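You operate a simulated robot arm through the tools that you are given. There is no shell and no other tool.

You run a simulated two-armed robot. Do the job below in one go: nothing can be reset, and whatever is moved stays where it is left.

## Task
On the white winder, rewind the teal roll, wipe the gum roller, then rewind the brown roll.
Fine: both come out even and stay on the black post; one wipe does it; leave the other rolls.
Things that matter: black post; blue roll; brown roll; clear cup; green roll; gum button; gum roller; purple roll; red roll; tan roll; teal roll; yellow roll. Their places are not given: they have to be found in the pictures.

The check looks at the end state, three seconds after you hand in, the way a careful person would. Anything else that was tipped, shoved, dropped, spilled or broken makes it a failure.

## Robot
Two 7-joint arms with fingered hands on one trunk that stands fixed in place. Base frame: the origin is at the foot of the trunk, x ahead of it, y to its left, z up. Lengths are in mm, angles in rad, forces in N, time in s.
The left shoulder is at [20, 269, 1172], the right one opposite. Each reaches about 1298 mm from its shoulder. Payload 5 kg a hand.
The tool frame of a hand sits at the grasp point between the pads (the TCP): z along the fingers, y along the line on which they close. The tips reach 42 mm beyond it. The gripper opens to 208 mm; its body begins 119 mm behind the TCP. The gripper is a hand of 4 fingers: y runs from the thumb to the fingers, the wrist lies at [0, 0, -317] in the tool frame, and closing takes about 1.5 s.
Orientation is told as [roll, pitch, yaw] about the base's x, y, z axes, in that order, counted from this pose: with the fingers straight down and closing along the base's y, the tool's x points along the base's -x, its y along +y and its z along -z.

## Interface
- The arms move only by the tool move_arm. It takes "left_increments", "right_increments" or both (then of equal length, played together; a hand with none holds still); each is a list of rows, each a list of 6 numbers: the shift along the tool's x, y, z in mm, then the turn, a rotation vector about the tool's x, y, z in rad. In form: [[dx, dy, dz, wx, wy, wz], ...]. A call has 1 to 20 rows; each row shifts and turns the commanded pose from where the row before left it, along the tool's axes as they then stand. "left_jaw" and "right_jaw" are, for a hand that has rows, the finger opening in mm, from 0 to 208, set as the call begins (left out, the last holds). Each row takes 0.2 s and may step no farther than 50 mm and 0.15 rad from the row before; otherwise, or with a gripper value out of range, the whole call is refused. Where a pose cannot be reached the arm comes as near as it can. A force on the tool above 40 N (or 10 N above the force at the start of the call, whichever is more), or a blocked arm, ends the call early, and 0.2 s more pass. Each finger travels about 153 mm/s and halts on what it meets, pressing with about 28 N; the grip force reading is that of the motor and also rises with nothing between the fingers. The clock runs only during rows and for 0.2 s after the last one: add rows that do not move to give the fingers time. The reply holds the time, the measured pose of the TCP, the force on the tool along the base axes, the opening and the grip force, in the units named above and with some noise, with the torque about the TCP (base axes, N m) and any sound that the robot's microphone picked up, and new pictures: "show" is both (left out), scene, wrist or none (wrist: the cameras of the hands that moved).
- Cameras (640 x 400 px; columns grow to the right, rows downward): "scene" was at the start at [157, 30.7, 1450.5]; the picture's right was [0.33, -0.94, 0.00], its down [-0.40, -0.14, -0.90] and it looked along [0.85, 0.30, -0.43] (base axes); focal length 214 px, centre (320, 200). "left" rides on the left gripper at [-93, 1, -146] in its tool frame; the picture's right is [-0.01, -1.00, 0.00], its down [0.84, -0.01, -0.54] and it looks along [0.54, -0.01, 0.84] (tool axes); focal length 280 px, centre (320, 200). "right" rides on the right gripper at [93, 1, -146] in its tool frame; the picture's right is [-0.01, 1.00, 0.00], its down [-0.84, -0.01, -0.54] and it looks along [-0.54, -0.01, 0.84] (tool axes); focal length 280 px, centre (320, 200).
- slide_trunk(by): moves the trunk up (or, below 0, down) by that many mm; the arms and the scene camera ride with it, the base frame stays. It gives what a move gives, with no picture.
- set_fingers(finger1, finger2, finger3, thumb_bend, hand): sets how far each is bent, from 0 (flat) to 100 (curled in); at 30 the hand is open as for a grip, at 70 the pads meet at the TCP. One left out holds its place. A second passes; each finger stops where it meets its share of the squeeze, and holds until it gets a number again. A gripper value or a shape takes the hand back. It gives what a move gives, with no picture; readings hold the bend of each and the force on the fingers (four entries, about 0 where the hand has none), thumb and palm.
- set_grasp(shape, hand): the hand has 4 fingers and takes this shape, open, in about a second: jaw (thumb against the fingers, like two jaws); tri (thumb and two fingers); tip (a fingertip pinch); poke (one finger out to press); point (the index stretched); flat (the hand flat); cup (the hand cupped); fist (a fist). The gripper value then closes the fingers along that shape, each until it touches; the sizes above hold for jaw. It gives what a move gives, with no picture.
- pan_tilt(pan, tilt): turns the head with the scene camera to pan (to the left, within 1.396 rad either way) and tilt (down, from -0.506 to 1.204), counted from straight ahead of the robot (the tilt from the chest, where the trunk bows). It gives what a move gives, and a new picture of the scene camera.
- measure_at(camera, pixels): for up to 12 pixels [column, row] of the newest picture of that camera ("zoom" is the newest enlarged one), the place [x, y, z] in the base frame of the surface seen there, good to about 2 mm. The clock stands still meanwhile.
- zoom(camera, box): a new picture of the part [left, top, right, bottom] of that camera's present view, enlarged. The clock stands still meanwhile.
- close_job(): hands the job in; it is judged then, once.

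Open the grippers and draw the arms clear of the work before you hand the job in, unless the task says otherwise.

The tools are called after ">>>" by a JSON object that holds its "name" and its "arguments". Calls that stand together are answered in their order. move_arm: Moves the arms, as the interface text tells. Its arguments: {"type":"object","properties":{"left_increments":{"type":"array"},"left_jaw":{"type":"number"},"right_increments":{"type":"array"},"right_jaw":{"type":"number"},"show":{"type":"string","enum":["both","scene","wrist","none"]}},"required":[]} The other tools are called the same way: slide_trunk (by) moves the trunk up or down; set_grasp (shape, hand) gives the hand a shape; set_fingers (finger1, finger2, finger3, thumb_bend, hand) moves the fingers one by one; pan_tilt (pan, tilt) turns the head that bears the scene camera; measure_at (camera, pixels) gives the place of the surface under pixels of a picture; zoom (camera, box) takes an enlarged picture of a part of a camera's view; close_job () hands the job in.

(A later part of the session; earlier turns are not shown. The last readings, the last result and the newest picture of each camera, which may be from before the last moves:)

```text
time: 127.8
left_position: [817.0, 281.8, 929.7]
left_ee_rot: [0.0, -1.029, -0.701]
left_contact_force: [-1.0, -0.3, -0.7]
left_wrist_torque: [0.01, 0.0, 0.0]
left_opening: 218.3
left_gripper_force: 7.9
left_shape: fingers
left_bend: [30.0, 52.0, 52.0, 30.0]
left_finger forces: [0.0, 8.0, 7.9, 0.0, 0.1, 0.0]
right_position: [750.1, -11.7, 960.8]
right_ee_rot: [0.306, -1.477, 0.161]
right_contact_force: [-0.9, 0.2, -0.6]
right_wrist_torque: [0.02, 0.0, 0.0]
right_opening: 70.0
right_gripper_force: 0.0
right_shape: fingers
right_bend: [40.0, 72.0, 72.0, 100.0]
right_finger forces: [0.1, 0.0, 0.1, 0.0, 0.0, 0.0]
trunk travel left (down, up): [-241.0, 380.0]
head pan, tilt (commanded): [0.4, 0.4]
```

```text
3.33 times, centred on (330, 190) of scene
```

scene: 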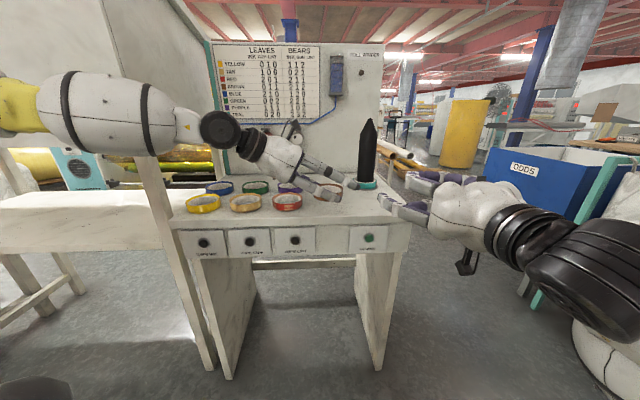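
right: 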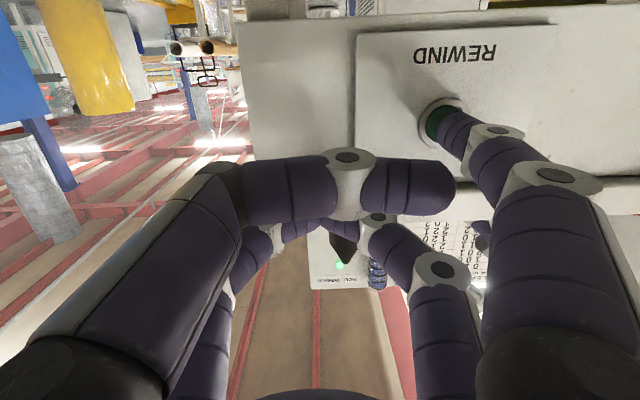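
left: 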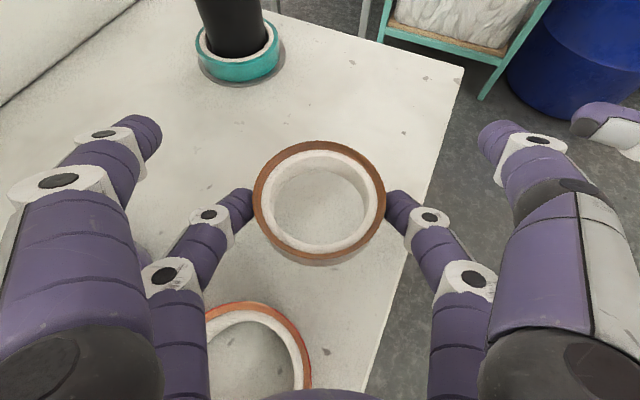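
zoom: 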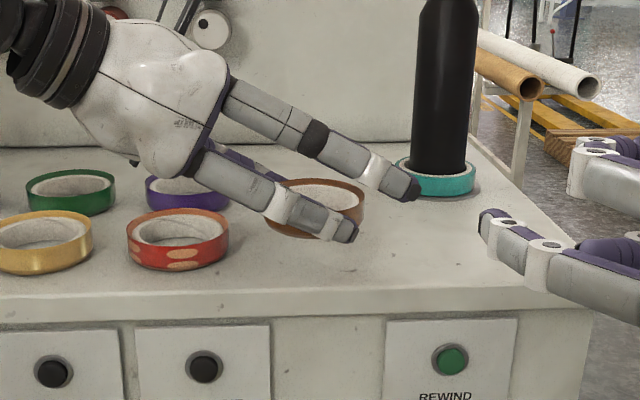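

Brown is held level with about 8 N on each finger. I raise the trunk 310 mm and carry it over the post.

>>> {"name": "slide_trunk", "arguments": {"by": 310}}

>>> {"name": "move_arm", "arguments": {"left_increments": [[-12, 14.4, 31.1, 0, 0, 0], [-12, 14.4, 31.1, 0, 0, 0], [-12, 14.4, 31.1, 0, 0, 0], [-12, 14.4, 31.1, 0, 0, 0], [-12, 14.4, 31.1, 0, 0, 0], [-12, 14.4, 31.1, 0, 0, 0], [-12, 14.4, 30.8, 0, 0, 0], [0, 0, 0, 0, 0, 0]]}}

>>> {"name": "zoom", "arguments": {"camera": "left", "box": [180, 120, 460, 280]}}

```text
time: 130.9
left_position: [816.2, 281.9, 1239.2]
left_ee_rot: [-0.005, -1.03, -0.703]
left_contact_force: [-0.1, -0.2, -0.2]
left_wrist_torque: [0.0, -0.02, 0.0]
left_opening: 218.5
left_gripper_force: 8.0
left_shape: fingers
left_bend: [30.0, 52.0, 52.0, 30.0]
left_finger forces: [0.0, 7.9, 7.8, 0.0, 0.1, 0.0]
right_position: [749.8, -11.2, 1270.0]
right_ee_rot: [0.306, -1.477, 0.162]
right_contact_force: [-0.7, -0.4, -0.4]
right_wrist_torque: [0.03, 0.01, 0.02]
right_opening: 70.2
right_gripper_force: 0.2
right_shape: fingers
right_bend: [40.0, 72.0, 72.0, 100.0]
right_finger forces: [0.0, 0.0, 0.0, 0.0, 0.0, 0.1]
trunk travel left (down, up): [-551.0, 70.0]
head pan, tilt (commanded): [0.4, 0.4]
```

```text
time: 132.7
left_position: [1055.9, 208.0, 1201.6]
left_ee_rot: [0.001, -1.033, -0.706]
left_contact_force: [-1.1, -1.0, 0.6]
left_wrist_torque: [0.13, 0.01, 0.15]
left_opening: 218.6
left_gripper_force: 8.2
left_shape: fingers
left_bend: [30.0, 52.0, 52.0, 30.0]
left_finger forces: [0.0, 8.0, 8.0, 0.1, 0.0, 0.1]
right_position: [749.3, -10.8, 1272.5]
right_ee_rot: [0.308, -1.479, 0.16]
right_contact_force: [-0.1, -0.8, 1.3]
right_wrist_torque: [-0.03, 0.09, -0.02]
right_opening: 70.2
right_gripper_force: 0.0
right_shape: fingers
right_bend: [40.0, 72.0, 72.0, 100.0]
right_finger forces: [0.1, 0.0, 0.0, 0.0, 0.0, 0.0]
trunk travel left (down, up): [-551.0, 70.0]
head pan, tilt (commanded): [0.4, 0.4]
```

scene: 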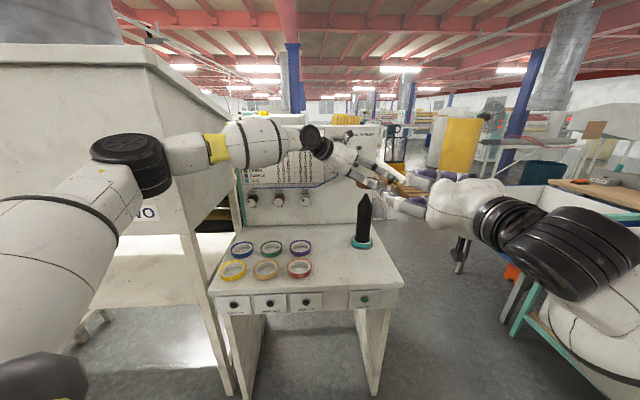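
left: 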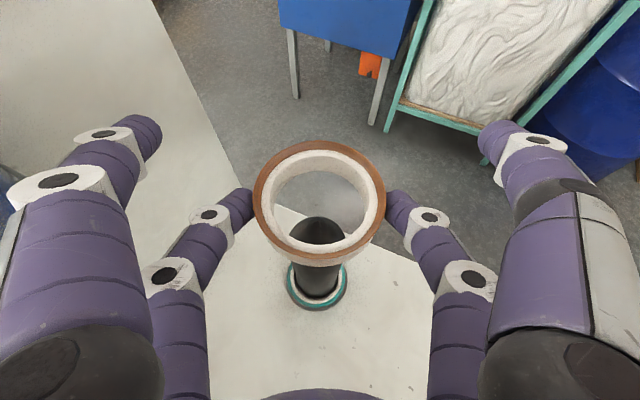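

```text
2.29 times, centred on (320, 200) of left
```

zoom: 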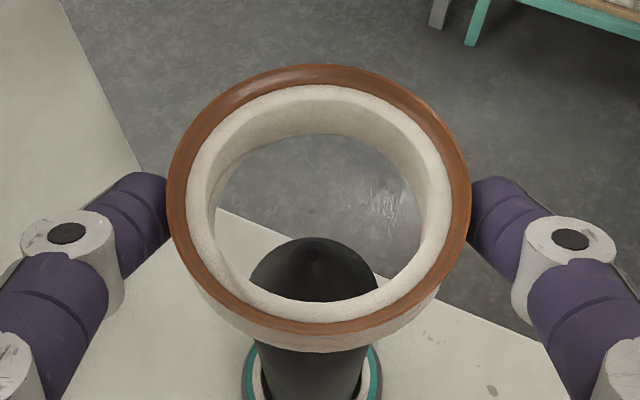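

Brown is above the post, whose tip appears at (317,219). I measure rim and tip for alignment.

>>> {"name": "measure_at", "arguments": {"camera": "left", "pixels": [[320, 144], [320, 255], [258, 198], [382, 198], [275, 163], [365, 163], [280, 239], [360, 239], [317, 219], [317, 223], [317, 228], [308, 226]]}}

```text
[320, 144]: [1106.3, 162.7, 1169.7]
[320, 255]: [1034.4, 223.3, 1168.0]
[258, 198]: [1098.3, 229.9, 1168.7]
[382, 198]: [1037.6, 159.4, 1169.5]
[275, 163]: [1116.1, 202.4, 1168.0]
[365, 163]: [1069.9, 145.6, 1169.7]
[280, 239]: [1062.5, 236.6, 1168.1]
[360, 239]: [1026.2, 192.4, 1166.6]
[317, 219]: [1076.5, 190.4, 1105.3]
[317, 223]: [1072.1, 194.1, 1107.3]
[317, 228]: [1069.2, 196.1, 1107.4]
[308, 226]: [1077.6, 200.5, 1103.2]
```

The ring centre is (1069, 194), 2.7 mm short along y compared with the teal placement. I shift 2.5 mm and lower the trunk 72 mm over the cone.

>>> {"name": "move_arm", "arguments": {"left_increments": [[0, 2.5, 0, 0, 0, 0], [0, 0, 0, 0, 0, 0]], "show": "none"}}

>>> {"name": "slide_trunk", "arguments": {"by": -72}}

>>> {"name": "move_arm", "arguments": {"left_increments": [[0, 0, 0, 0, 0, 0]], "show": "wrist"}}

>>> {"name": "zoom", "arguments": {"camera": "left", "box": [180, 120, 460, 280]}}

```text
time: 133.3
left_position: [1058.8, 210.2, 1198.2]
left_ee_rot: [-0.005, -1.029, -0.7]
left_contact_force: [1.1, -0.1, -0.4]
left_wrist_torque: [-0.04, 0.01, -0.04]
left_opening: 218.1
left_gripper_force: 7.8
left_shape: fingers
left_bend: [30.0, 52.0, 52.0, 30.0]
left_finger forces: [0.1, 7.9, 7.9, 0.0, 0.0, 0.0]
right_position: [751.1, -11.4, 1270.3]
right_ee_rot: [0.303, -1.477, 0.164]
right_contact_force: [0.7, 0.0, -0.4]
right_wrist_torque: [0.03, 0.01, -0.01]
right_opening: 69.9
right_gripper_force: 0.1
right_shape: fingers
right_bend: [40.0, 72.0, 72.0, 100.0]
right_finger forces: [0.0, 0.1, 0.0, 0.0, 0.1, 0.0]
trunk travel left (down, up): [-551.0, 70.0]
head pan, tilt (commanded): [0.4, 0.4]
```

```text
time: 134.4
left_position: [1059.4, 211.4, 1127.9]
left_ee_rot: [-0.001, -1.03, -0.704]
left_contact_force: [-0.8, 0.2, -0.7]
left_wrist_torque: [0.08, 0.01, 0.04]
left_opening: 218.2
left_gripper_force: 7.5
left_shape: fingers
left_bend: [30.0, 52.0, 52.0, 30.0]
left_finger forces: [0.0, 8.1, 8.0, 0.1, 0.0, 0.0]
right_position: [750.4, -11.4, 1200.1]
right_ee_rot: [0.305, -1.478, 0.16]
right_contact_force: [-0.3, -0.9, 0.7]
right_wrist_torque: [-0.03, 0.07, -0.02]
right_opening: 70.1
right_gripper_force: 0.0
right_shape: fingers
right_bend: [40.0, 72.0, 72.0, 100.0]
right_finger forces: [0.1, 0.0, 0.0, 0.0, 0.1, 0.1]
trunk travel left (down, up): [-479.0, 142.0]
head pan, tilt (commanded): [0.4, 0.4]
```

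```text
time: 134.8
left_position: [1058.3, 210.5, 1128.1]
left_ee_rot: [-0.001, -1.029, -0.703]
left_contact_force: [-0.2, -0.4, -1.0]
left_wrist_torque: [0.04, 0.05, 0.06]
left_opening: 218.1
left_gripper_force: 7.7
left_shape: fingers
left_bend: [30.0, 52.0, 52.0, 30.0]
left_finger forces: [0.0, 8.0, 7.9, 0.0, 0.0, 0.1]
right_position: [749.9, -11.5, 1199.9]
right_ee_rot: [0.306, -1.477, 0.164]
right_contact_force: [-0.5, -0.1, 0.2]
right_wrist_torque: [-0.03, 0.01, -0.01]
right_opening: 70.1
right_gripper_force: 0.1
right_shape: fingers
right_bend: [40.0, 72.0, 72.0, 100.0]
right_finger forces: [0.1, 0.0, 0.0, 0.0, 0.0, 0.0]
trunk travel left (down, up): [-479.0, 142.0]
head pan, tilt (commanded): [0.4, 0.4]
```

left: 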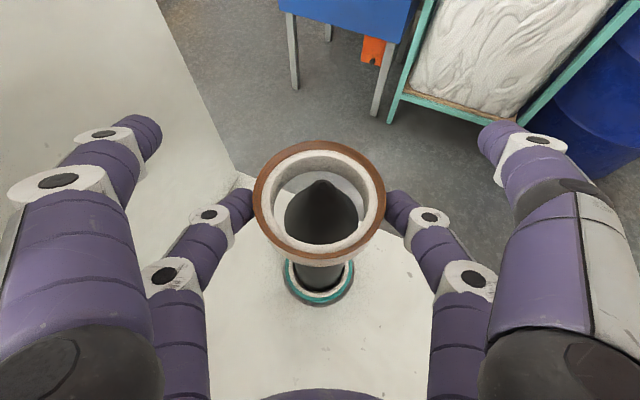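

```text
2.29 times, centred on (320, 200) of left
```

zoom: 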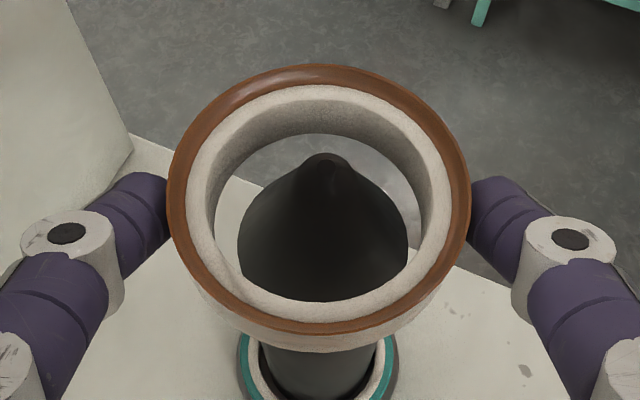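

The post tip is inside the ring, well centred, with no contact force. I lower another 45 mm past the cone's shoulder.

>>> {"name": "slide_trunk", "arguments": {"by": -45}}

>>> {"name": "move_arm", "arguments": {"left_increments": [[0, 0, 0, 0, 0, 0]], "show": "wrist"}}

>>> {"name": "zoom", "arguments": {"camera": "left", "box": [180, 120, 460, 280]}}

```text
time: 135.7
left_position: [1057.8, 212.6, 1084.5]
left_ee_rot: [-0.002, -1.03, -0.704]
left_contact_force: [-0.8, 0.5, 0.3]
left_wrist_torque: [0.07, 0.03, 0.04]
left_opening: 218.5
left_gripper_force: 7.5
left_shape: fingers
left_bend: [30.0, 52.0, 52.0, 30.0]
left_finger forces: [0.0, 8.0, 7.9, 0.0, 0.0, 0.1]
right_position: [750.7, -10.7, 1154.5]
right_ee_rot: [0.302, -1.478, 0.163]
right_contact_force: [-0.3, 0.4, 0.2]
right_wrist_torque: [-0.04, 0.04, -0.03]
right_opening: 70.2
right_gripper_force: 0.0
right_shape: fingers
right_bend: [40.0, 72.0, 72.0, 100.0]
right_finger forces: [0.0, 0.0, 0.0, 0.1, 0.1, 0.0]
trunk travel left (down, up): [-434.0, 187.0]
head pan, tilt (commanded): [0.4, 0.4]
```

```text
time: 136.1
left_position: [1057.9, 212.4, 1083.3]
left_ee_rot: [-0.002, -1.029, -0.7]
left_contact_force: [-0.7, -0.5, -0.3]
left_wrist_torque: [0.06, 0.02, 0.02]
left_opening: 218.3
left_gripper_force: 7.8
left_shape: fingers
left_bend: [30.0, 52.0, 52.0, 30.0]
left_finger forces: [0.0, 7.9, 7.9, 0.0, 0.0, 0.0]
right_position: [750.6, -10.9, 1154.5]
right_ee_rot: [0.303, -1.48, 0.162]
right_contact_force: [0.8, -0.5, 0.1]
right_wrist_torque: [0.03, 0.02, -0.02]
right_opening: 69.9
right_gripper_force: 0.1
right_shape: fingers
right_bend: [40.0, 72.0, 72.0, 100.0]
right_finger forces: [0.0, 0.1, 0.0, 0.0, 0.0, 0.0]
trunk travel left (down, up): [-434.0, 187.0]
head pan, tilt (commanded): [0.4, 0.4]
```

left: 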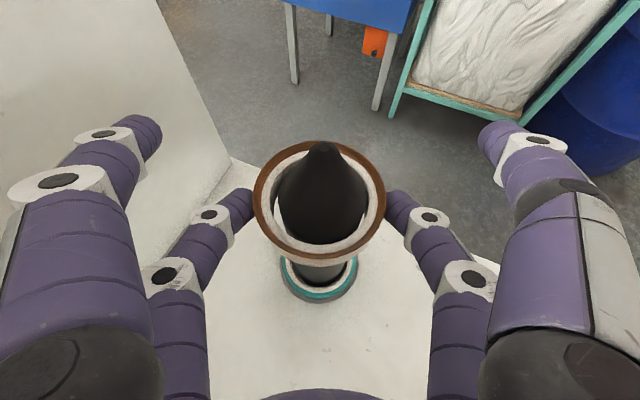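

```text
2.29 times, centred on (320, 200) of left
```

zoom: 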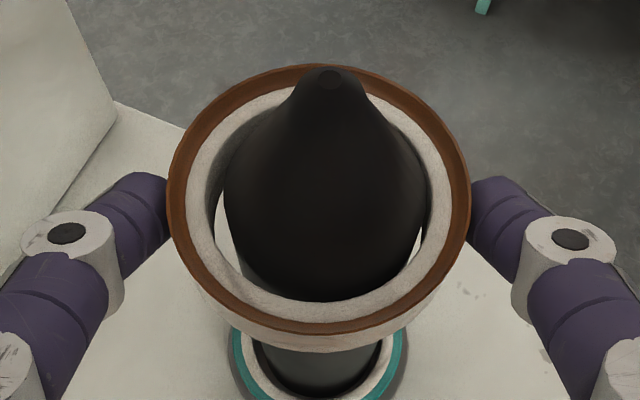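

Clean so far. I lower 115 mm more along the post.

>>> {"name": "slide_trunk", "arguments": {"by": -115}}

>>> {"name": "move_arm", "arguments": {"left_increments": [[0, 0, 0, 0, 0, 0]]}}

>>> {"name": "zoom", "arguments": {"camera": "left", "box": [180, 140, 460, 300]}}

>>> {"name": "zoom", "arguments": {"camera": "scene", "box": [300, 120, 440, 240]}}

```text
time: 137.6
left_position: [1057.2, 211.6, 968.9]
left_ee_rot: [0.0, -1.033, -0.704]
left_contact_force: [-0.2, 0.6, 0.6]
left_wrist_torque: [0.08, 0.06, 0.05]
left_opening: 218.3
left_gripper_force: 7.6
left_shape: fingers
left_bend: [30.0, 52.0, 52.0, 30.0]
left_finger forces: [0.0, 7.9, 7.8, 0.0, 0.0, 0.1]
right_position: [748.4, -11.8, 1040.6]
right_ee_rot: [0.307, -1.478, 0.158]
right_contact_force: [-0.2, 0.0, 0.5]
right_wrist_torque: [-0.05, 0.07, -0.01]
right_opening: 70.1
right_gripper_force: 0.2
right_shape: fingers
right_bend: [40.0, 72.0, 72.0, 100.0]
right_finger forces: [0.1, 0.0, 0.0, 0.0, 0.0, 0.1]
trunk travel left (down, up): [-319.0, 302.0]
head pan, tilt (commanded): [0.4, 0.4]
```

```text
time: 137.9
left_position: [1057.3, 210.4, 968.6]
left_ee_rot: [-0.002, -1.031, -0.703]
left_contact_force: [-0.2, -0.3, 0.2]
left_wrist_torque: [0.04, 0.0, 0.02]
left_opening: 218.0
left_gripper_force: 7.8
left_shape: fingers
left_bend: [30.0, 52.0, 52.0, 30.0]
left_finger forces: [0.0, 8.1, 8.0, 0.0, 0.0, 0.0]
right_position: [749.9, -12.4, 1039.2]
right_ee_rot: [0.305, -1.478, 0.161]
right_contact_force: [-0.4, 0.0, -0.6]
right_wrist_torque: [-0.03, 0.0, 0.01]
right_opening: 70.2
right_gripper_force: 0.0
right_shape: fingers
right_bend: [40.0, 72.0, 72.0, 100.0]
right_finger forces: [0.0, 0.0, 0.1, 0.0, 0.0, 0.0]
trunk travel left (down, up): [-319.0, 302.0]
head pan, tilt (commanded): [0.4, 0.4]
```

scene: 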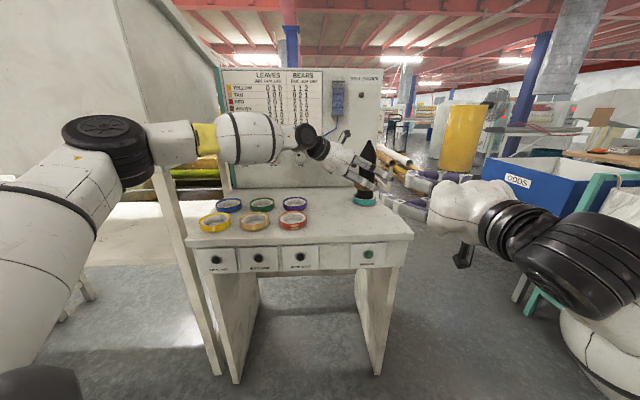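
left: 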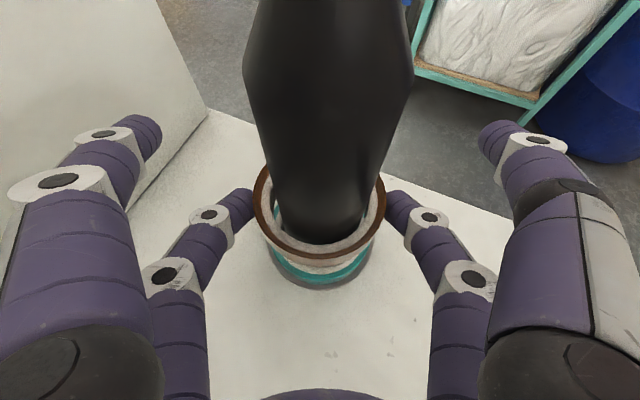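

```text
2.29 times, centred on (320, 220) of left
```

zoom: 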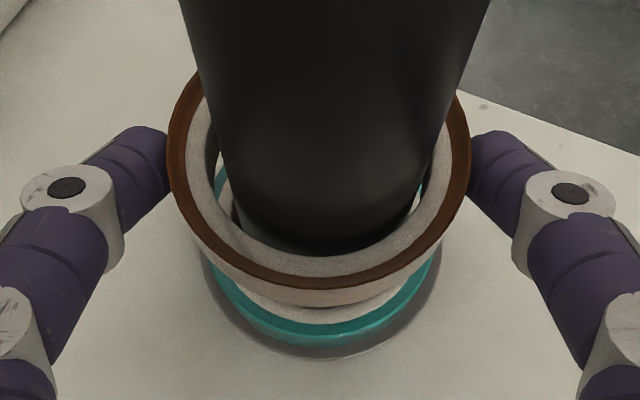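

```text
3.33 times, centred on (370, 180) of scene
```

zoom: 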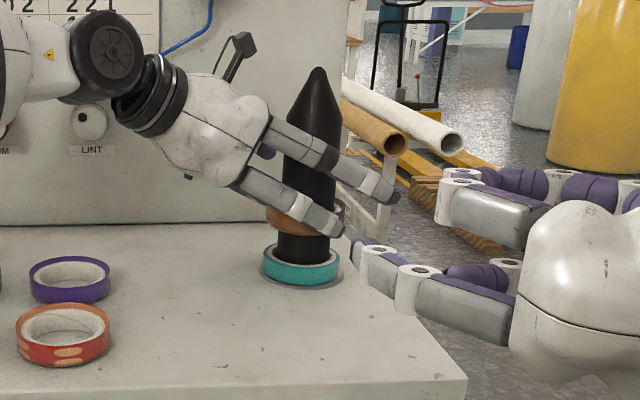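

Brown's bottom is at about z=907, teal's top at about 867. I lower 37 mm to bring it just above teal.

>>> {"name": "slide_trunk", "arguments": {"by": -37}}

>>> {"name": "move_arm", "arguments": {"left_increments": [[0, 0, 0, 0, 0, 0]]}}

>>> {"name": "zoom", "arguments": {"camera": "left", "box": [180, 140, 460, 300]}}

>>> {"name": "zoom", "arguments": {"camera": "scene", "box": [320, 140, 420, 220]}}

```text
time: 138.8
left_position: [1058.0, 211.0, 931.3]
left_ee_rot: [-0.001, -1.029, -0.703]
left_contact_force: [-0.1, -0.3, -0.2]
left_wrist_torque: [0.07, 0.05, 0.01]
left_opening: 218.4
left_gripper_force: 8.5
left_shape: fingers
left_bend: [30.0, 52.0, 52.0, 30.0]
left_finger forces: [0.1, 8.2, 8.3, 0.1, 0.0, 0.1]
right_position: [748.7, -10.6, 1003.3]
right_ee_rot: [0.304, -1.476, 0.163]
right_contact_force: [-0.3, 0.1, 0.0]
right_wrist_torque: [0.0, 0.04, -0.03]
right_opening: 70.3
right_gripper_force: 0.1
right_shape: fingers
right_bend: [40.0, 72.0, 72.0, 100.0]
right_finger forces: [0.0, 0.1, 0.1, 0.1, 0.1, 0.1]
trunk travel left (down, up): [-282.0, 339.0]
head pan, tilt (commanded): [0.4, 0.4]
```

```text
time: 139.2
left_position: [1059.1, 211.0, 930.8]
left_ee_rot: [-0.002, -1.029, -0.7]
left_contact_force: [-0.6, -0.6, -0.2]
left_wrist_torque: [0.03, 0.05, 0.02]
left_opening: 218.2
left_gripper_force: 8.4
left_shape: fingers
left_bend: [30.0, 52.0, 52.0, 30.0]
left_finger forces: [0.0, 8.3, 8.3, 0.0, 0.1, 0.0]
right_position: [749.9, -10.9, 1002.9]
right_ee_rot: [0.303, -1.477, 0.162]
right_contact_force: [0.5, -0.3, -0.6]
right_wrist_torque: [0.03, 0.02, 0.0]
right_opening: 70.1
right_gripper_force: 0.0
right_shape: fingers
right_bend: [40.0, 72.0, 72.0, 100.0]
right_finger forces: [0.0, 0.0, 0.1, 0.0, 0.1, 0.1]
trunk travel left (down, up): [-282.0, 339.0]
head pan, tilt (commanded): [0.4, 0.4]
```

scene: 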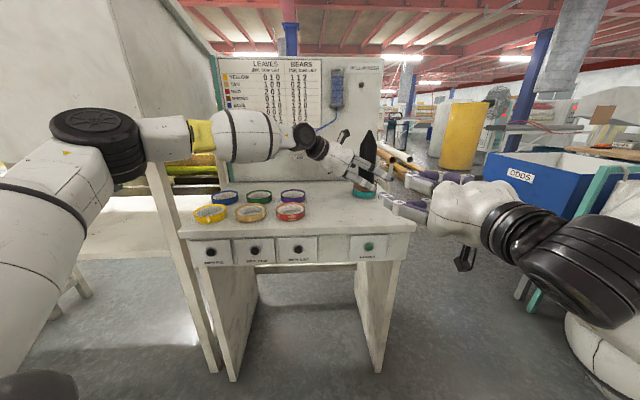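
left: 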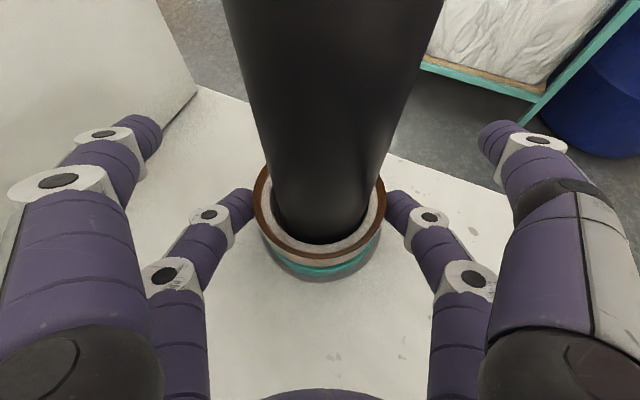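

```text
2.29 times, centred on (320, 220) of left
```

zoom: 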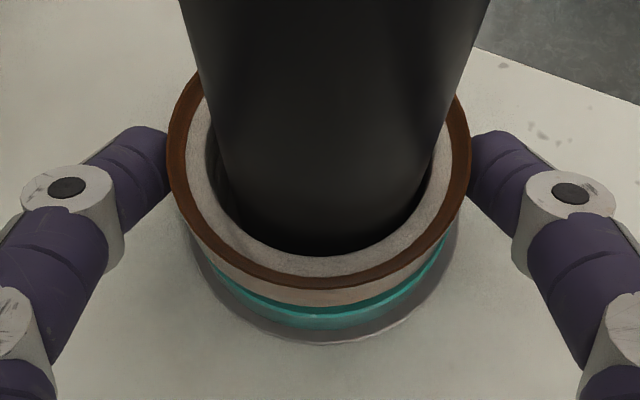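

```text
5.00 times, centred on (370, 180) of scene
```

zoom: 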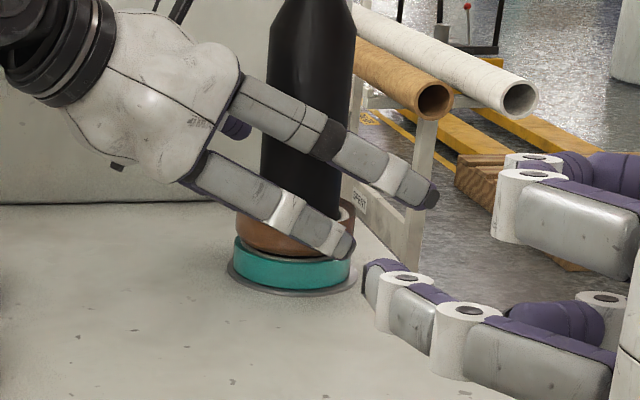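

Brown rests practically on teal. I open finger2 and finger3 to release it.

>>> {"name": "set_fingers", "arguments": {"hand": "left", "finger2": 42, "finger3": 42}}

>>> {"name": "move_arm", "arguments": {"left_increments": [[0, 0, 0, 0, 0, 0]], "show": "wrist"}}

>>> {"name": "zoom", "arguments": {"camera": "left", "box": [180, 140, 460, 300]}}

```text
time: 140.2
left_position: [1058.3, 211.2, 929.9]
left_ee_rot: [-0.003, -1.031, -0.701]
left_contact_force: [0.1, 0.5, -0.4]
left_wrist_torque: [-0.01, -0.05, -0.02]
left_opening: 218.3
left_gripper_force: 0.0
left_shape: fingers
left_bend: [30.0, 42.0, 42.0, 30.0]
left_finger forces: [0.1, 0.1, 0.0, 0.1, 0.0, 0.1]
right_position: [749.9, -10.4, 1002.1]
right_ee_rot: [0.304, -1.477, 0.164]
right_contact_force: [0.8, 0.0, 0.3]
right_wrist_torque: [-0.02, -0.03, 0.01]
right_opening: 70.3
right_gripper_force: 0.0
right_shape: fingers
right_bend: [40.0, 72.0, 72.0, 100.0]
right_finger forces: [0.0, 0.1, 0.0, 0.0, 0.1, 0.0]
trunk travel left (down, up): [-282.0, 339.0]
head pan, tilt (commanded): [0.4, 0.4]
```

```text
time: 140.6
left_position: [1057.6, 211.3, 930.3]
left_ee_rot: [-0.003, -1.03, -0.7]
left_contact_force: [-0.6, -0.4, 0.3]
left_wrist_torque: [0.0, 0.02, -0.02]
left_opening: 218.5
left_gripper_force: 0.0
left_shape: fingers
left_bend: [30.0, 42.0, 42.0, 30.0]
left_finger forces: [0.1, 0.0, 0.0, 0.0, 0.0, 0.0]
right_position: [750.7, -11.0, 1001.5]
right_ee_rot: [0.305, -1.476, 0.163]
right_contact_force: [-0.4, -0.5, -0.2]
right_wrist_torque: [0.02, 0.0, -0.03]
right_opening: 70.3
right_gripper_force: 0.1
right_shape: fingers
right_bend: [40.0, 72.0, 72.0, 100.0]
right_finger forces: [0.1, 0.0, 0.0, 0.0, 0.0, 0.0]
trunk travel left (down, up): [-282.0, 339.0]
head pan, tilt (commanded): [0.4, 0.4]
```

left: 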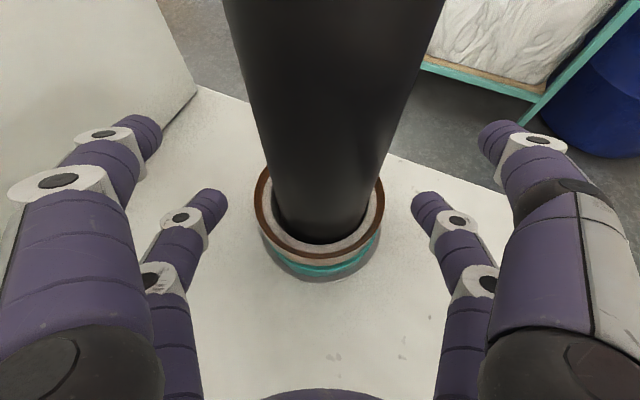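

```text
2.29 times, centred on (320, 220) of left
```

zoom: 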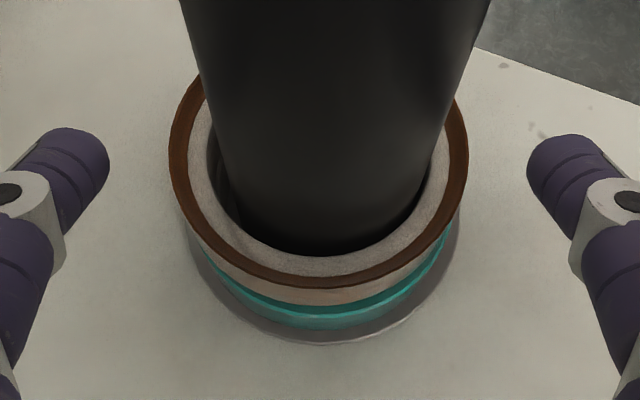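

Brown sits on top of teal around the post. I raise the trunk 60 mm, draw the left hand back and lift it well clear, as before.

>>> {"name": "slide_trunk", "arguments": {"by": 60}}

>>> {"name": "move_arm", "arguments": {"left_increments": [[20.6, 0, -34.3, 0, 0, 0], [20.6, 0, -34.3, 0, 0, 0], [20.6, 0, -34.3, 0, 0, 0], [20.6, 0, -34.3, 0, 0, 0], [-10, 0, -40, 0, 0, 0], [-10, 0, -40, 0, 0, 0], [-34.3, 0, -20.6, 0, 0, 0], [-34.3, 0, -20.6, 0, 0, 0], [-34.3, 0, -20.6, 0, 0, 0], [-34.3, 0, -20.6, 0, 0, 0], [-34.3, 0, -20.6, 0, 0, 0]]}}

>>> {"name": "zoom", "arguments": {"camera": "scene", "box": [320, 130, 420, 230]}}

```text
time: 141.6
left_position: [1058.7, 212.1, 987.0]
left_ee_rot: [-0.007, -1.027, -0.7]
left_contact_force: [0.4, 0.7, -0.9]
left_wrist_torque: [-0.08, -0.08, -0.1]
left_opening: 218.6
left_gripper_force: 0.1
left_shape: fingers
left_bend: [30.0, 42.0, 42.0, 30.0]
left_finger forces: [0.0, 0.0, 0.0, 0.0, 0.0, 0.0]
right_position: [751.6, -10.0, 1059.8]
right_ee_rot: [0.303, -1.475, 0.161]
right_contact_force: [1.1, 0.7, -0.5]
right_wrist_torque: [0.03, -0.08, 0.03]
right_opening: 70.4
right_gripper_force: 0.1
right_shape: fingers
right_bend: [40.0, 72.0, 72.0, 100.0]
right_finger forces: [0.1, 0.0, 0.0, 0.0, 0.1, 0.0]
trunk travel left (down, up): [-342.0, 279.0]
head pan, tilt (commanded): [0.4, 0.4]
```

```text
time: 144.0
left_position: [891.8, 353.2, 1250.6]
left_ee_rot: [-0.001, -1.03, -0.703]
left_contact_force: [0.2, -1.0, -0.5]
left_wrist_torque: [0.09, -0.01, 0.11]
left_opening: 218.5
left_gripper_force: 0.1
left_shape: fingers
left_bend: [30.0, 42.0, 42.0, 30.0]
left_finger forces: [0.0, 0.0, 0.0, 0.0, 0.0, 0.1]
right_position: [748.7, -10.4, 1062.4]
right_ee_rot: [0.308, -1.479, 0.16]
right_contact_force: [-0.7, 0.1, 0.8]
right_wrist_torque: [-0.01, 0.04, -0.02]
right_opening: 70.2
right_gripper_force: 0.1
right_shape: fingers
right_bend: [40.0, 72.0, 72.0, 100.0]
right_finger forces: [0.0, 0.1, 0.0, 0.0, 0.0, 0.1]
trunk travel left (down, up): [-342.0, 279.0]
head pan, tilt (commanded): [0.4, 0.4]
```

scene: 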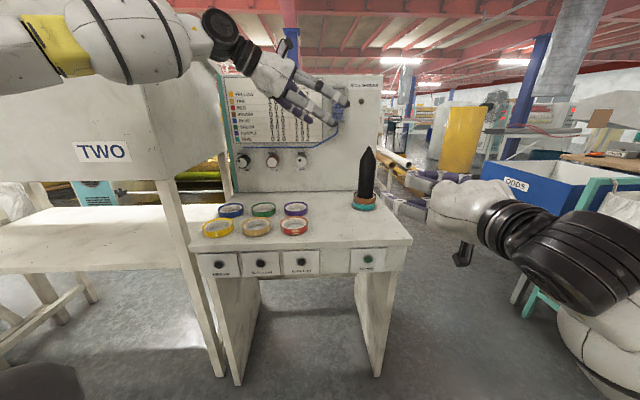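
left: 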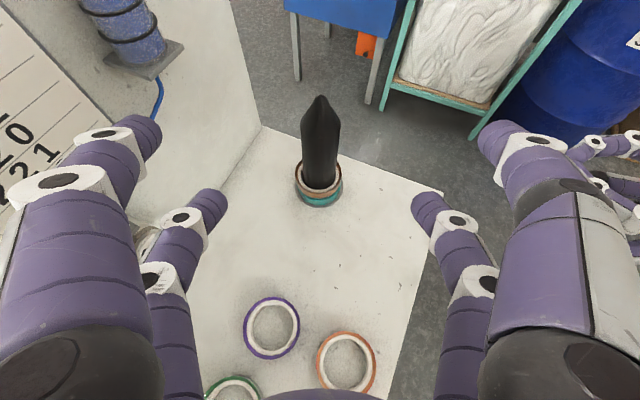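

```text
4.00 times, centred on (370, 180) of scene
```

zoom: 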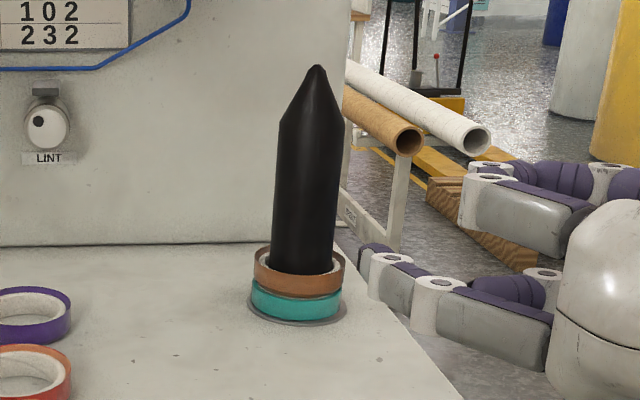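

Both rolls are stacked neatly on the post. I check the rollers once more and lower the trunk 266 mm for the right hand to press REWIND again.

>>> {"name": "zoom", "arguments": {"camera": "scene", "box": [225, 140, 325, 190]}}

>>> {"name": "slide_trunk", "arguments": {"by": -266}}

>>> {"name": "pan_tilt", "arguments": {"pan": 0.1, "tilt": 0.35}}

>>> {"name": "move_arm", "arguments": {"right_increments": [[0, 0, 20, 0, 0, 0], [0, 0, 20, 0, 0, 0], [0, 0, 0, 0, 0, 0]]}}

>>> {"name": "zoom", "arguments": {"camera": "right", "box": [360, 40, 560, 200]}}

```text
6.40 times, centred on (275, 165) of scene
```

zoom: 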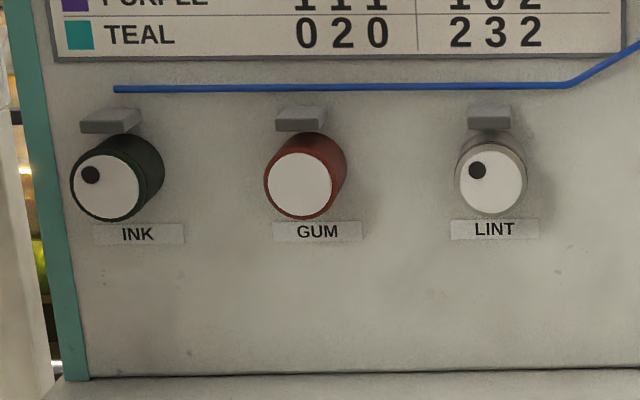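

```text
time: 146.7
left_position: [890.3, 354.6, 985.5]
left_ee_rot: [0.0, -1.032, -0.704]
left_contact_force: [-0.4, -0.4, 0.2]
left_wrist_torque: [0.07, 0.05, 0.06]
left_opening: 218.3
left_gripper_force: 0.1
left_shape: fingers
left_bend: [30.0, 42.0, 42.0, 30.0]
left_finger forces: [0.1, 0.1, 0.0, 0.1, 0.0, 0.0]
right_position: [749.6, -10.3, 797.3]
right_ee_rot: [0.308, -1.479, 0.162]
right_contact_force: [-0.1, 0.2, 0.9]
right_wrist_torque: [-0.07, 0.03, -0.04]
right_opening: 70.3
right_gripper_force: 0.1
right_shape: fingers
right_bend: [40.0, 72.0, 72.0, 100.0]
right_finger forces: [0.0, 0.0, 0.1, 0.1, 0.0, 0.0]
trunk travel left (down, up): [-76.0, 545.0]
head pan, tilt (commanded): [0.4, 0.4]
```

```text
time: 147.5
left_position: [891.3, 352.5, 983.3]
left_ee_rot: [-0.001, -1.03, -0.702]
left_contact_force: [-0.6, 0.3, 0.0]
left_wrist_torque: [0.02, -0.02, 0.01]
left_opening: 218.0
left_gripper_force: 0.0
left_shape: fingers
left_bend: [30.0, 42.0, 42.0, 30.0]
left_finger forces: [0.0, 0.0, 0.1, 0.1, 0.0, 0.1]
right_position: [750.3, -10.8, 795.8]
right_ee_rot: [0.303, -1.477, 0.162]
right_contact_force: [-0.2, 0.1, -0.3]
right_wrist_torque: [0.01, -0.02, -0.03]
right_opening: 70.2
right_gripper_force: 0.0
right_shape: fingers
right_bend: [40.0, 72.0, 72.0, 100.0]
right_finger forces: [0.1, 0.0, 0.1, 0.0, 0.0, 0.0]
trunk travel left (down, up): [-76.0, 545.0]
head pan, tilt (commanded): [0.099, 0.351]
```

scene: 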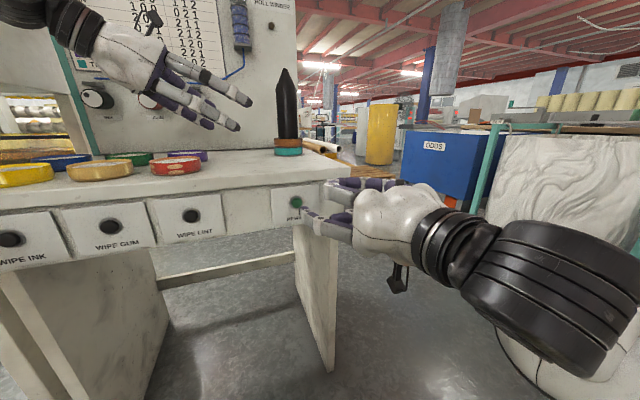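

```text
time: 148.3
left_position: [891.8, 352.3, 984.2]
left_ee_rot: [-0.003, -1.031, -0.701]
left_contact_force: [0.4, 0.4, 0.1]
left_wrist_torque: [-0.03, 0.0, -0.01]
left_opening: 218.4
left_gripper_force: 0.1
left_shape: fingers
left_bend: [30.0, 42.0, 42.0, 30.0]
left_finger forces: [0.1, 0.0, 0.0, 0.0, 0.1, 0.0]
right_position: [786.3, 7.0, 791.6]
right_ee_rot: [0.308, -1.475, 0.16]
right_contact_force: [-0.1, 0.0, 0.3]
right_wrist_torque: [0.02, -0.02, 0.0]
right_opening: 70.2
right_gripper_force: 0.0
right_shape: fingers
right_bend: [40.0, 72.0, 72.0, 100.0]
right_finger forces: [0.0, 0.1, 0.1, 0.0, 0.1, 0.0]
trunk travel left (down, up): [-76.0, 545.0]
head pan, tilt (commanded): [0.099, 0.351]
```

scene: 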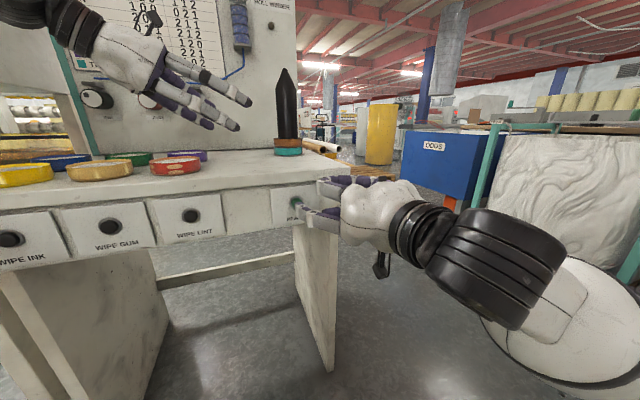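
right: 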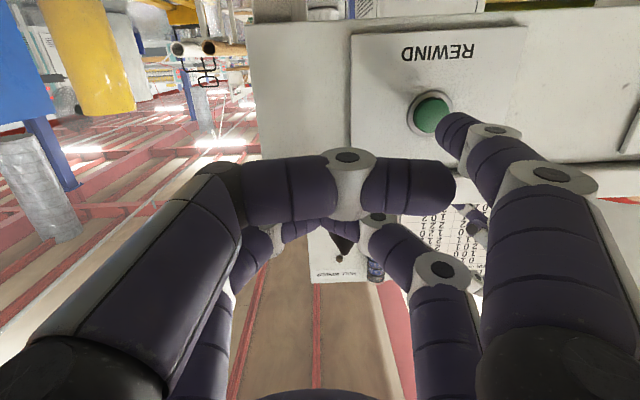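

```text
2.50 times, centred on (460, 120) of right
```

zoom: 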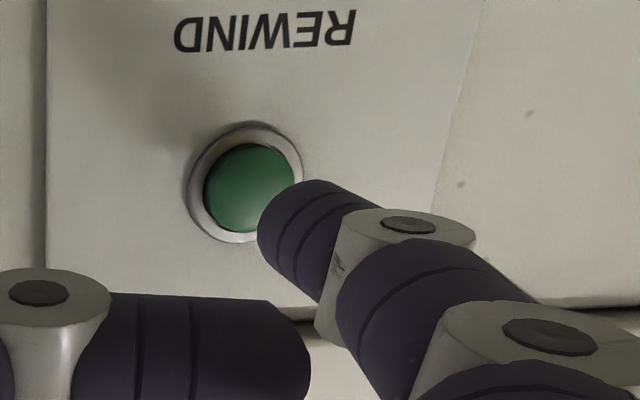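

Rollers show ink 1, gum 0, lint 1, so brown will bear it. The tip is about 20 mm from REWIND; I advance and press in small steps.

>>> {"name": "move_arm", "arguments": {"right_increments": [[0, 0, 14, 0, 0, 0], [0, 0, 3, 0, 0, 0], [0, 0, 2.5, 0, 0, 0], [0, 0, 2.5, 0, 0, 0]]}}

```text
time: 149.3
left_position: [892.0, 351.8, 983.2]
left_ee_rot: [-0.001, -1.031, -0.702]
left_contact_force: [0.3, -0.3, -0.3]
left_wrist_torque: [0.0, 0.04, 0.01]
left_opening: 218.3
left_gripper_force: 0.0
left_shape: fingers
left_bend: [30.0, 42.0, 42.0, 30.0]
left_finger forces: [0.1, 0.0, 0.0, 0.1, 0.1, 0.0]
right_position: [804.4, 16.8, 789.5]
right_ee_rot: [0.307, -1.478, 0.161]
right_contact_force: [-2.2, -1.5, 0.1]
right_wrist_torque: [-0.05, 0.0, 0.16]
right_opening: 70.0
right_gripper_force: 1.2
right_shape: fingers
right_bend: [40.0, 72.0, 72.0, 100.0]
right_finger forces: [2.2, 0.0, 0.0, 0.0, 0.1, 0.0]
trunk travel left (down, up): [-76.0, 545.0]
head pan, tilt (commanded): [0.099, 0.351]
heard: click
```

scene: 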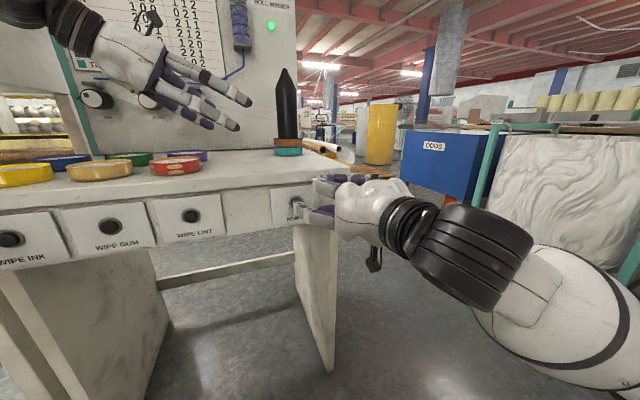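
right: 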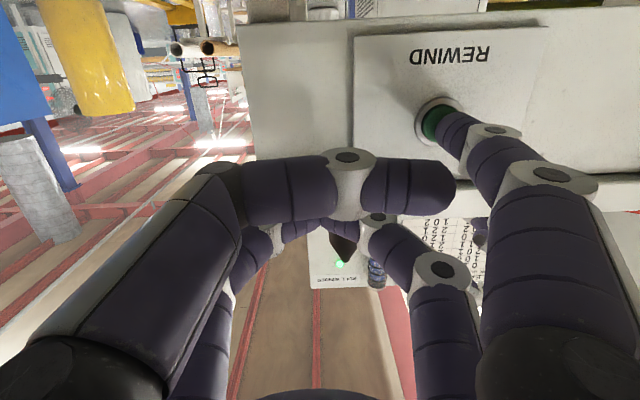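

A click and the green light at (270,25) came on. I back the finger straight off and wait for the rewind to finish.

>>> {"name": "move_arm", "arguments": {"right_increments": [[0, 0, -20, 0, 0, 0], [0, 0, -25, 0, 0, 0], [0, 0, -25, 0, 0, 0], [0, 0, -25, 0, 0, 0], [0, 0, 0, 0, 0, 0], [0, 0, 0, 0, 0, 0], [0, 0, 0, 0, 0, 0], [0, 0, 0, 0, 0, 0]]}}

>>> {"name": "zoom", "arguments": {"camera": "scene", "box": [230, 0, 330, 170]}}

>>> {"name": "zoom", "arguments": {"camera": "left", "box": [220, 0, 420, 140]}}

```text
time: 151.1
left_position: [892.3, 353.0, 982.3]
left_ee_rot: [0.0, -1.031, -0.702]
left_contact_force: [-0.1, 0.5, 0.2]
left_wrist_torque: [-0.02, 0.02, 0.01]
left_opening: 218.3
left_gripper_force: 0.1
left_shape: fingers
left_bend: [30.0, 42.0, 42.0, 30.0]
left_finger forces: [0.1, 0.0, 0.0, 0.0, 0.0, 0.0]
right_position: [721.3, -26.7, 798.4]
right_ee_rot: [0.306, -1.477, 0.162]
right_contact_force: [0.4, 0.3, 0.1]
right_wrist_torque: [0.03, -0.02, -0.02]
right_opening: 70.3
right_gripper_force: 0.0
right_shape: fingers
right_bend: [40.0, 72.0, 72.0, 100.0]
right_finger forces: [0.1, 0.0, 0.1, 0.0, 0.0, 0.0]
trunk travel left (down, up): [-76.0, 545.0]
head pan, tilt (commanded): [0.099, 0.351]
```

scene: 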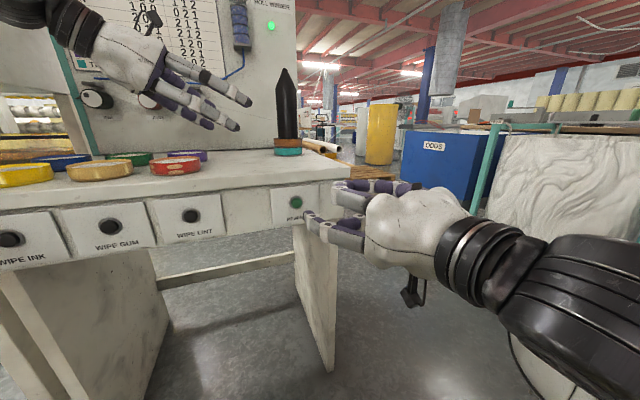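
right: 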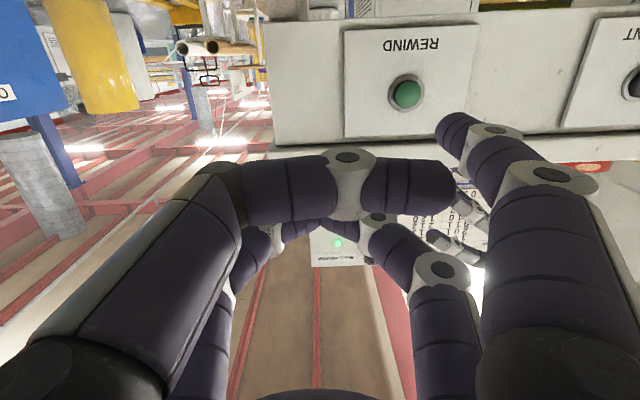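

```text
2.35 times, centred on (280, 85) of scene
```

zoom: 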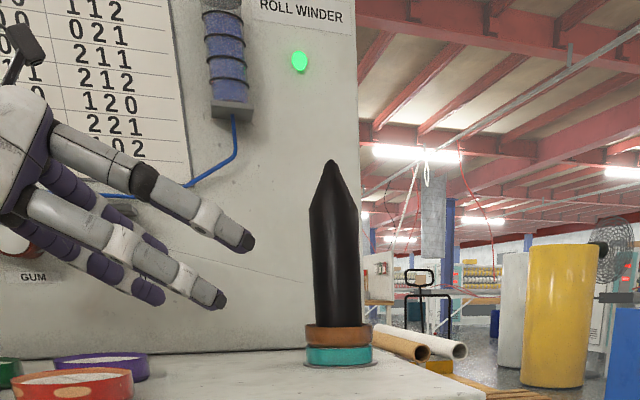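

```text
2.86 times, centred on (320, 70) of left
```

zoom: 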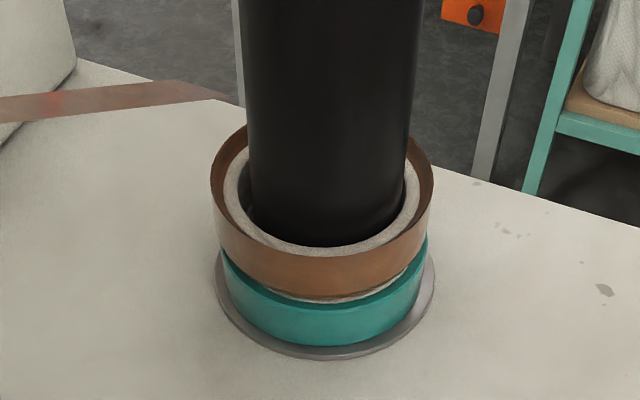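

The brown tape is running (band visible at left) and the lamp is still green. I hold still for a few seconds.

>>> {"name": "move_arm", "arguments": {"right_increments": [[0, 0, -10, 0, 0, 0], [0, 0, 0, 0, 0, 0], [0, 0, 0, 0, 0, 0], [0, 0, 0, 0, 0, 0], [0, 0, 0, 0, 0, 0], [0, 0, 0, 0, 0, 0], [0, 0, 0, 0, 0, 0], [0, 0, 0, 0, 0, 0], [0, 0, 0, 0, 0, 0], [0, 0, 0, 0, 0, 0], [0, 0, 0, 0, 0, 0], [0, 0, 0, 0, 0, 0], [0, 0, 0, 0, 0, 0], [0, 0, 0, 0, 0, 0], [0, 0, 0, 0, 0, 0]], "show": "scene"}}

>>> {"name": "zoom", "arguments": {"camera": "scene", "box": [230, 0, 330, 170]}}

>>> {"name": "zoom", "arguments": {"camera": "left", "box": [220, 0, 420, 140]}}

```text
time: 154.3
left_position: [892.8, 353.4, 983.4]
left_ee_rot: [-0.003, -1.029, -0.703]
left_contact_force: [-0.6, -0.6, 0.9]
left_wrist_torque: [0.01, -0.02, -0.03]
left_opening: 218.2
left_gripper_force: 0.0
left_shape: fingers
left_bend: [30.0, 42.0, 42.0, 30.0]
left_finger forces: [0.0, 0.0, 0.1, 0.0, 0.0, 0.1]
right_position: [712.2, -30.7, 799.6]
right_ee_rot: [0.304, -1.477, 0.161]
right_contact_force: [0.3, -1.1, 0.1]
right_wrist_torque: [0.0, 0.01, 0.03]
right_opening: 70.0
right_gripper_force: 0.0
right_shape: fingers
right_bend: [40.0, 72.0, 72.0, 100.0]
right_finger forces: [0.1, 0.0, 0.1, 0.1, 0.1, 0.1]
trunk travel left (down, up): [-76.0, 545.0]
head pan, tilt (commanded): [0.099, 0.351]
```

scene: 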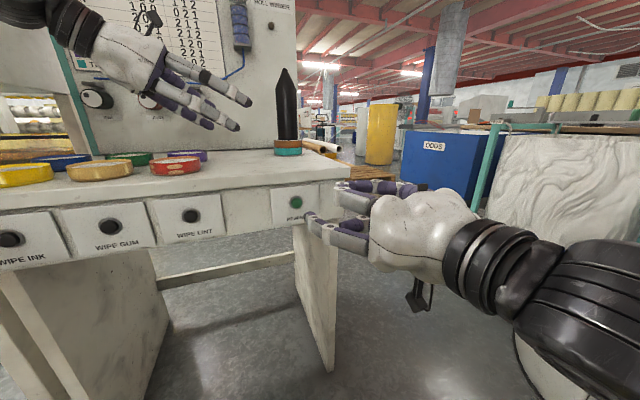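

```text
2.35 times, centred on (280, 85) of scene
```

zoom: 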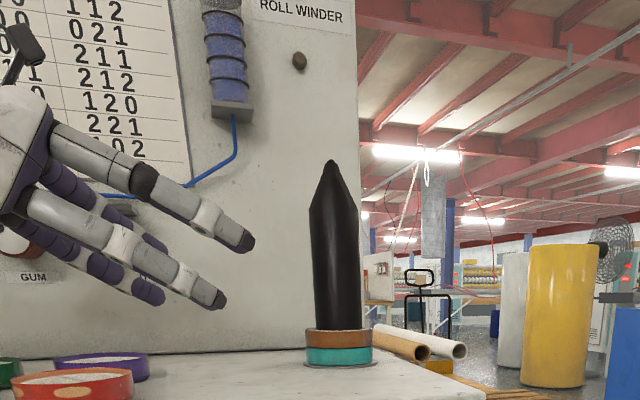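

```text
2.86 times, centred on (320, 70) of left
```

zoom: 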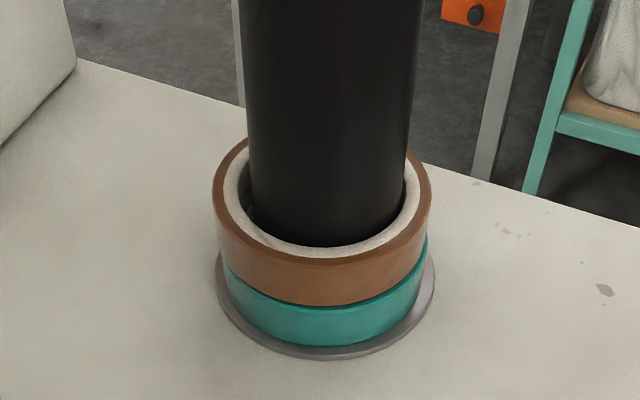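

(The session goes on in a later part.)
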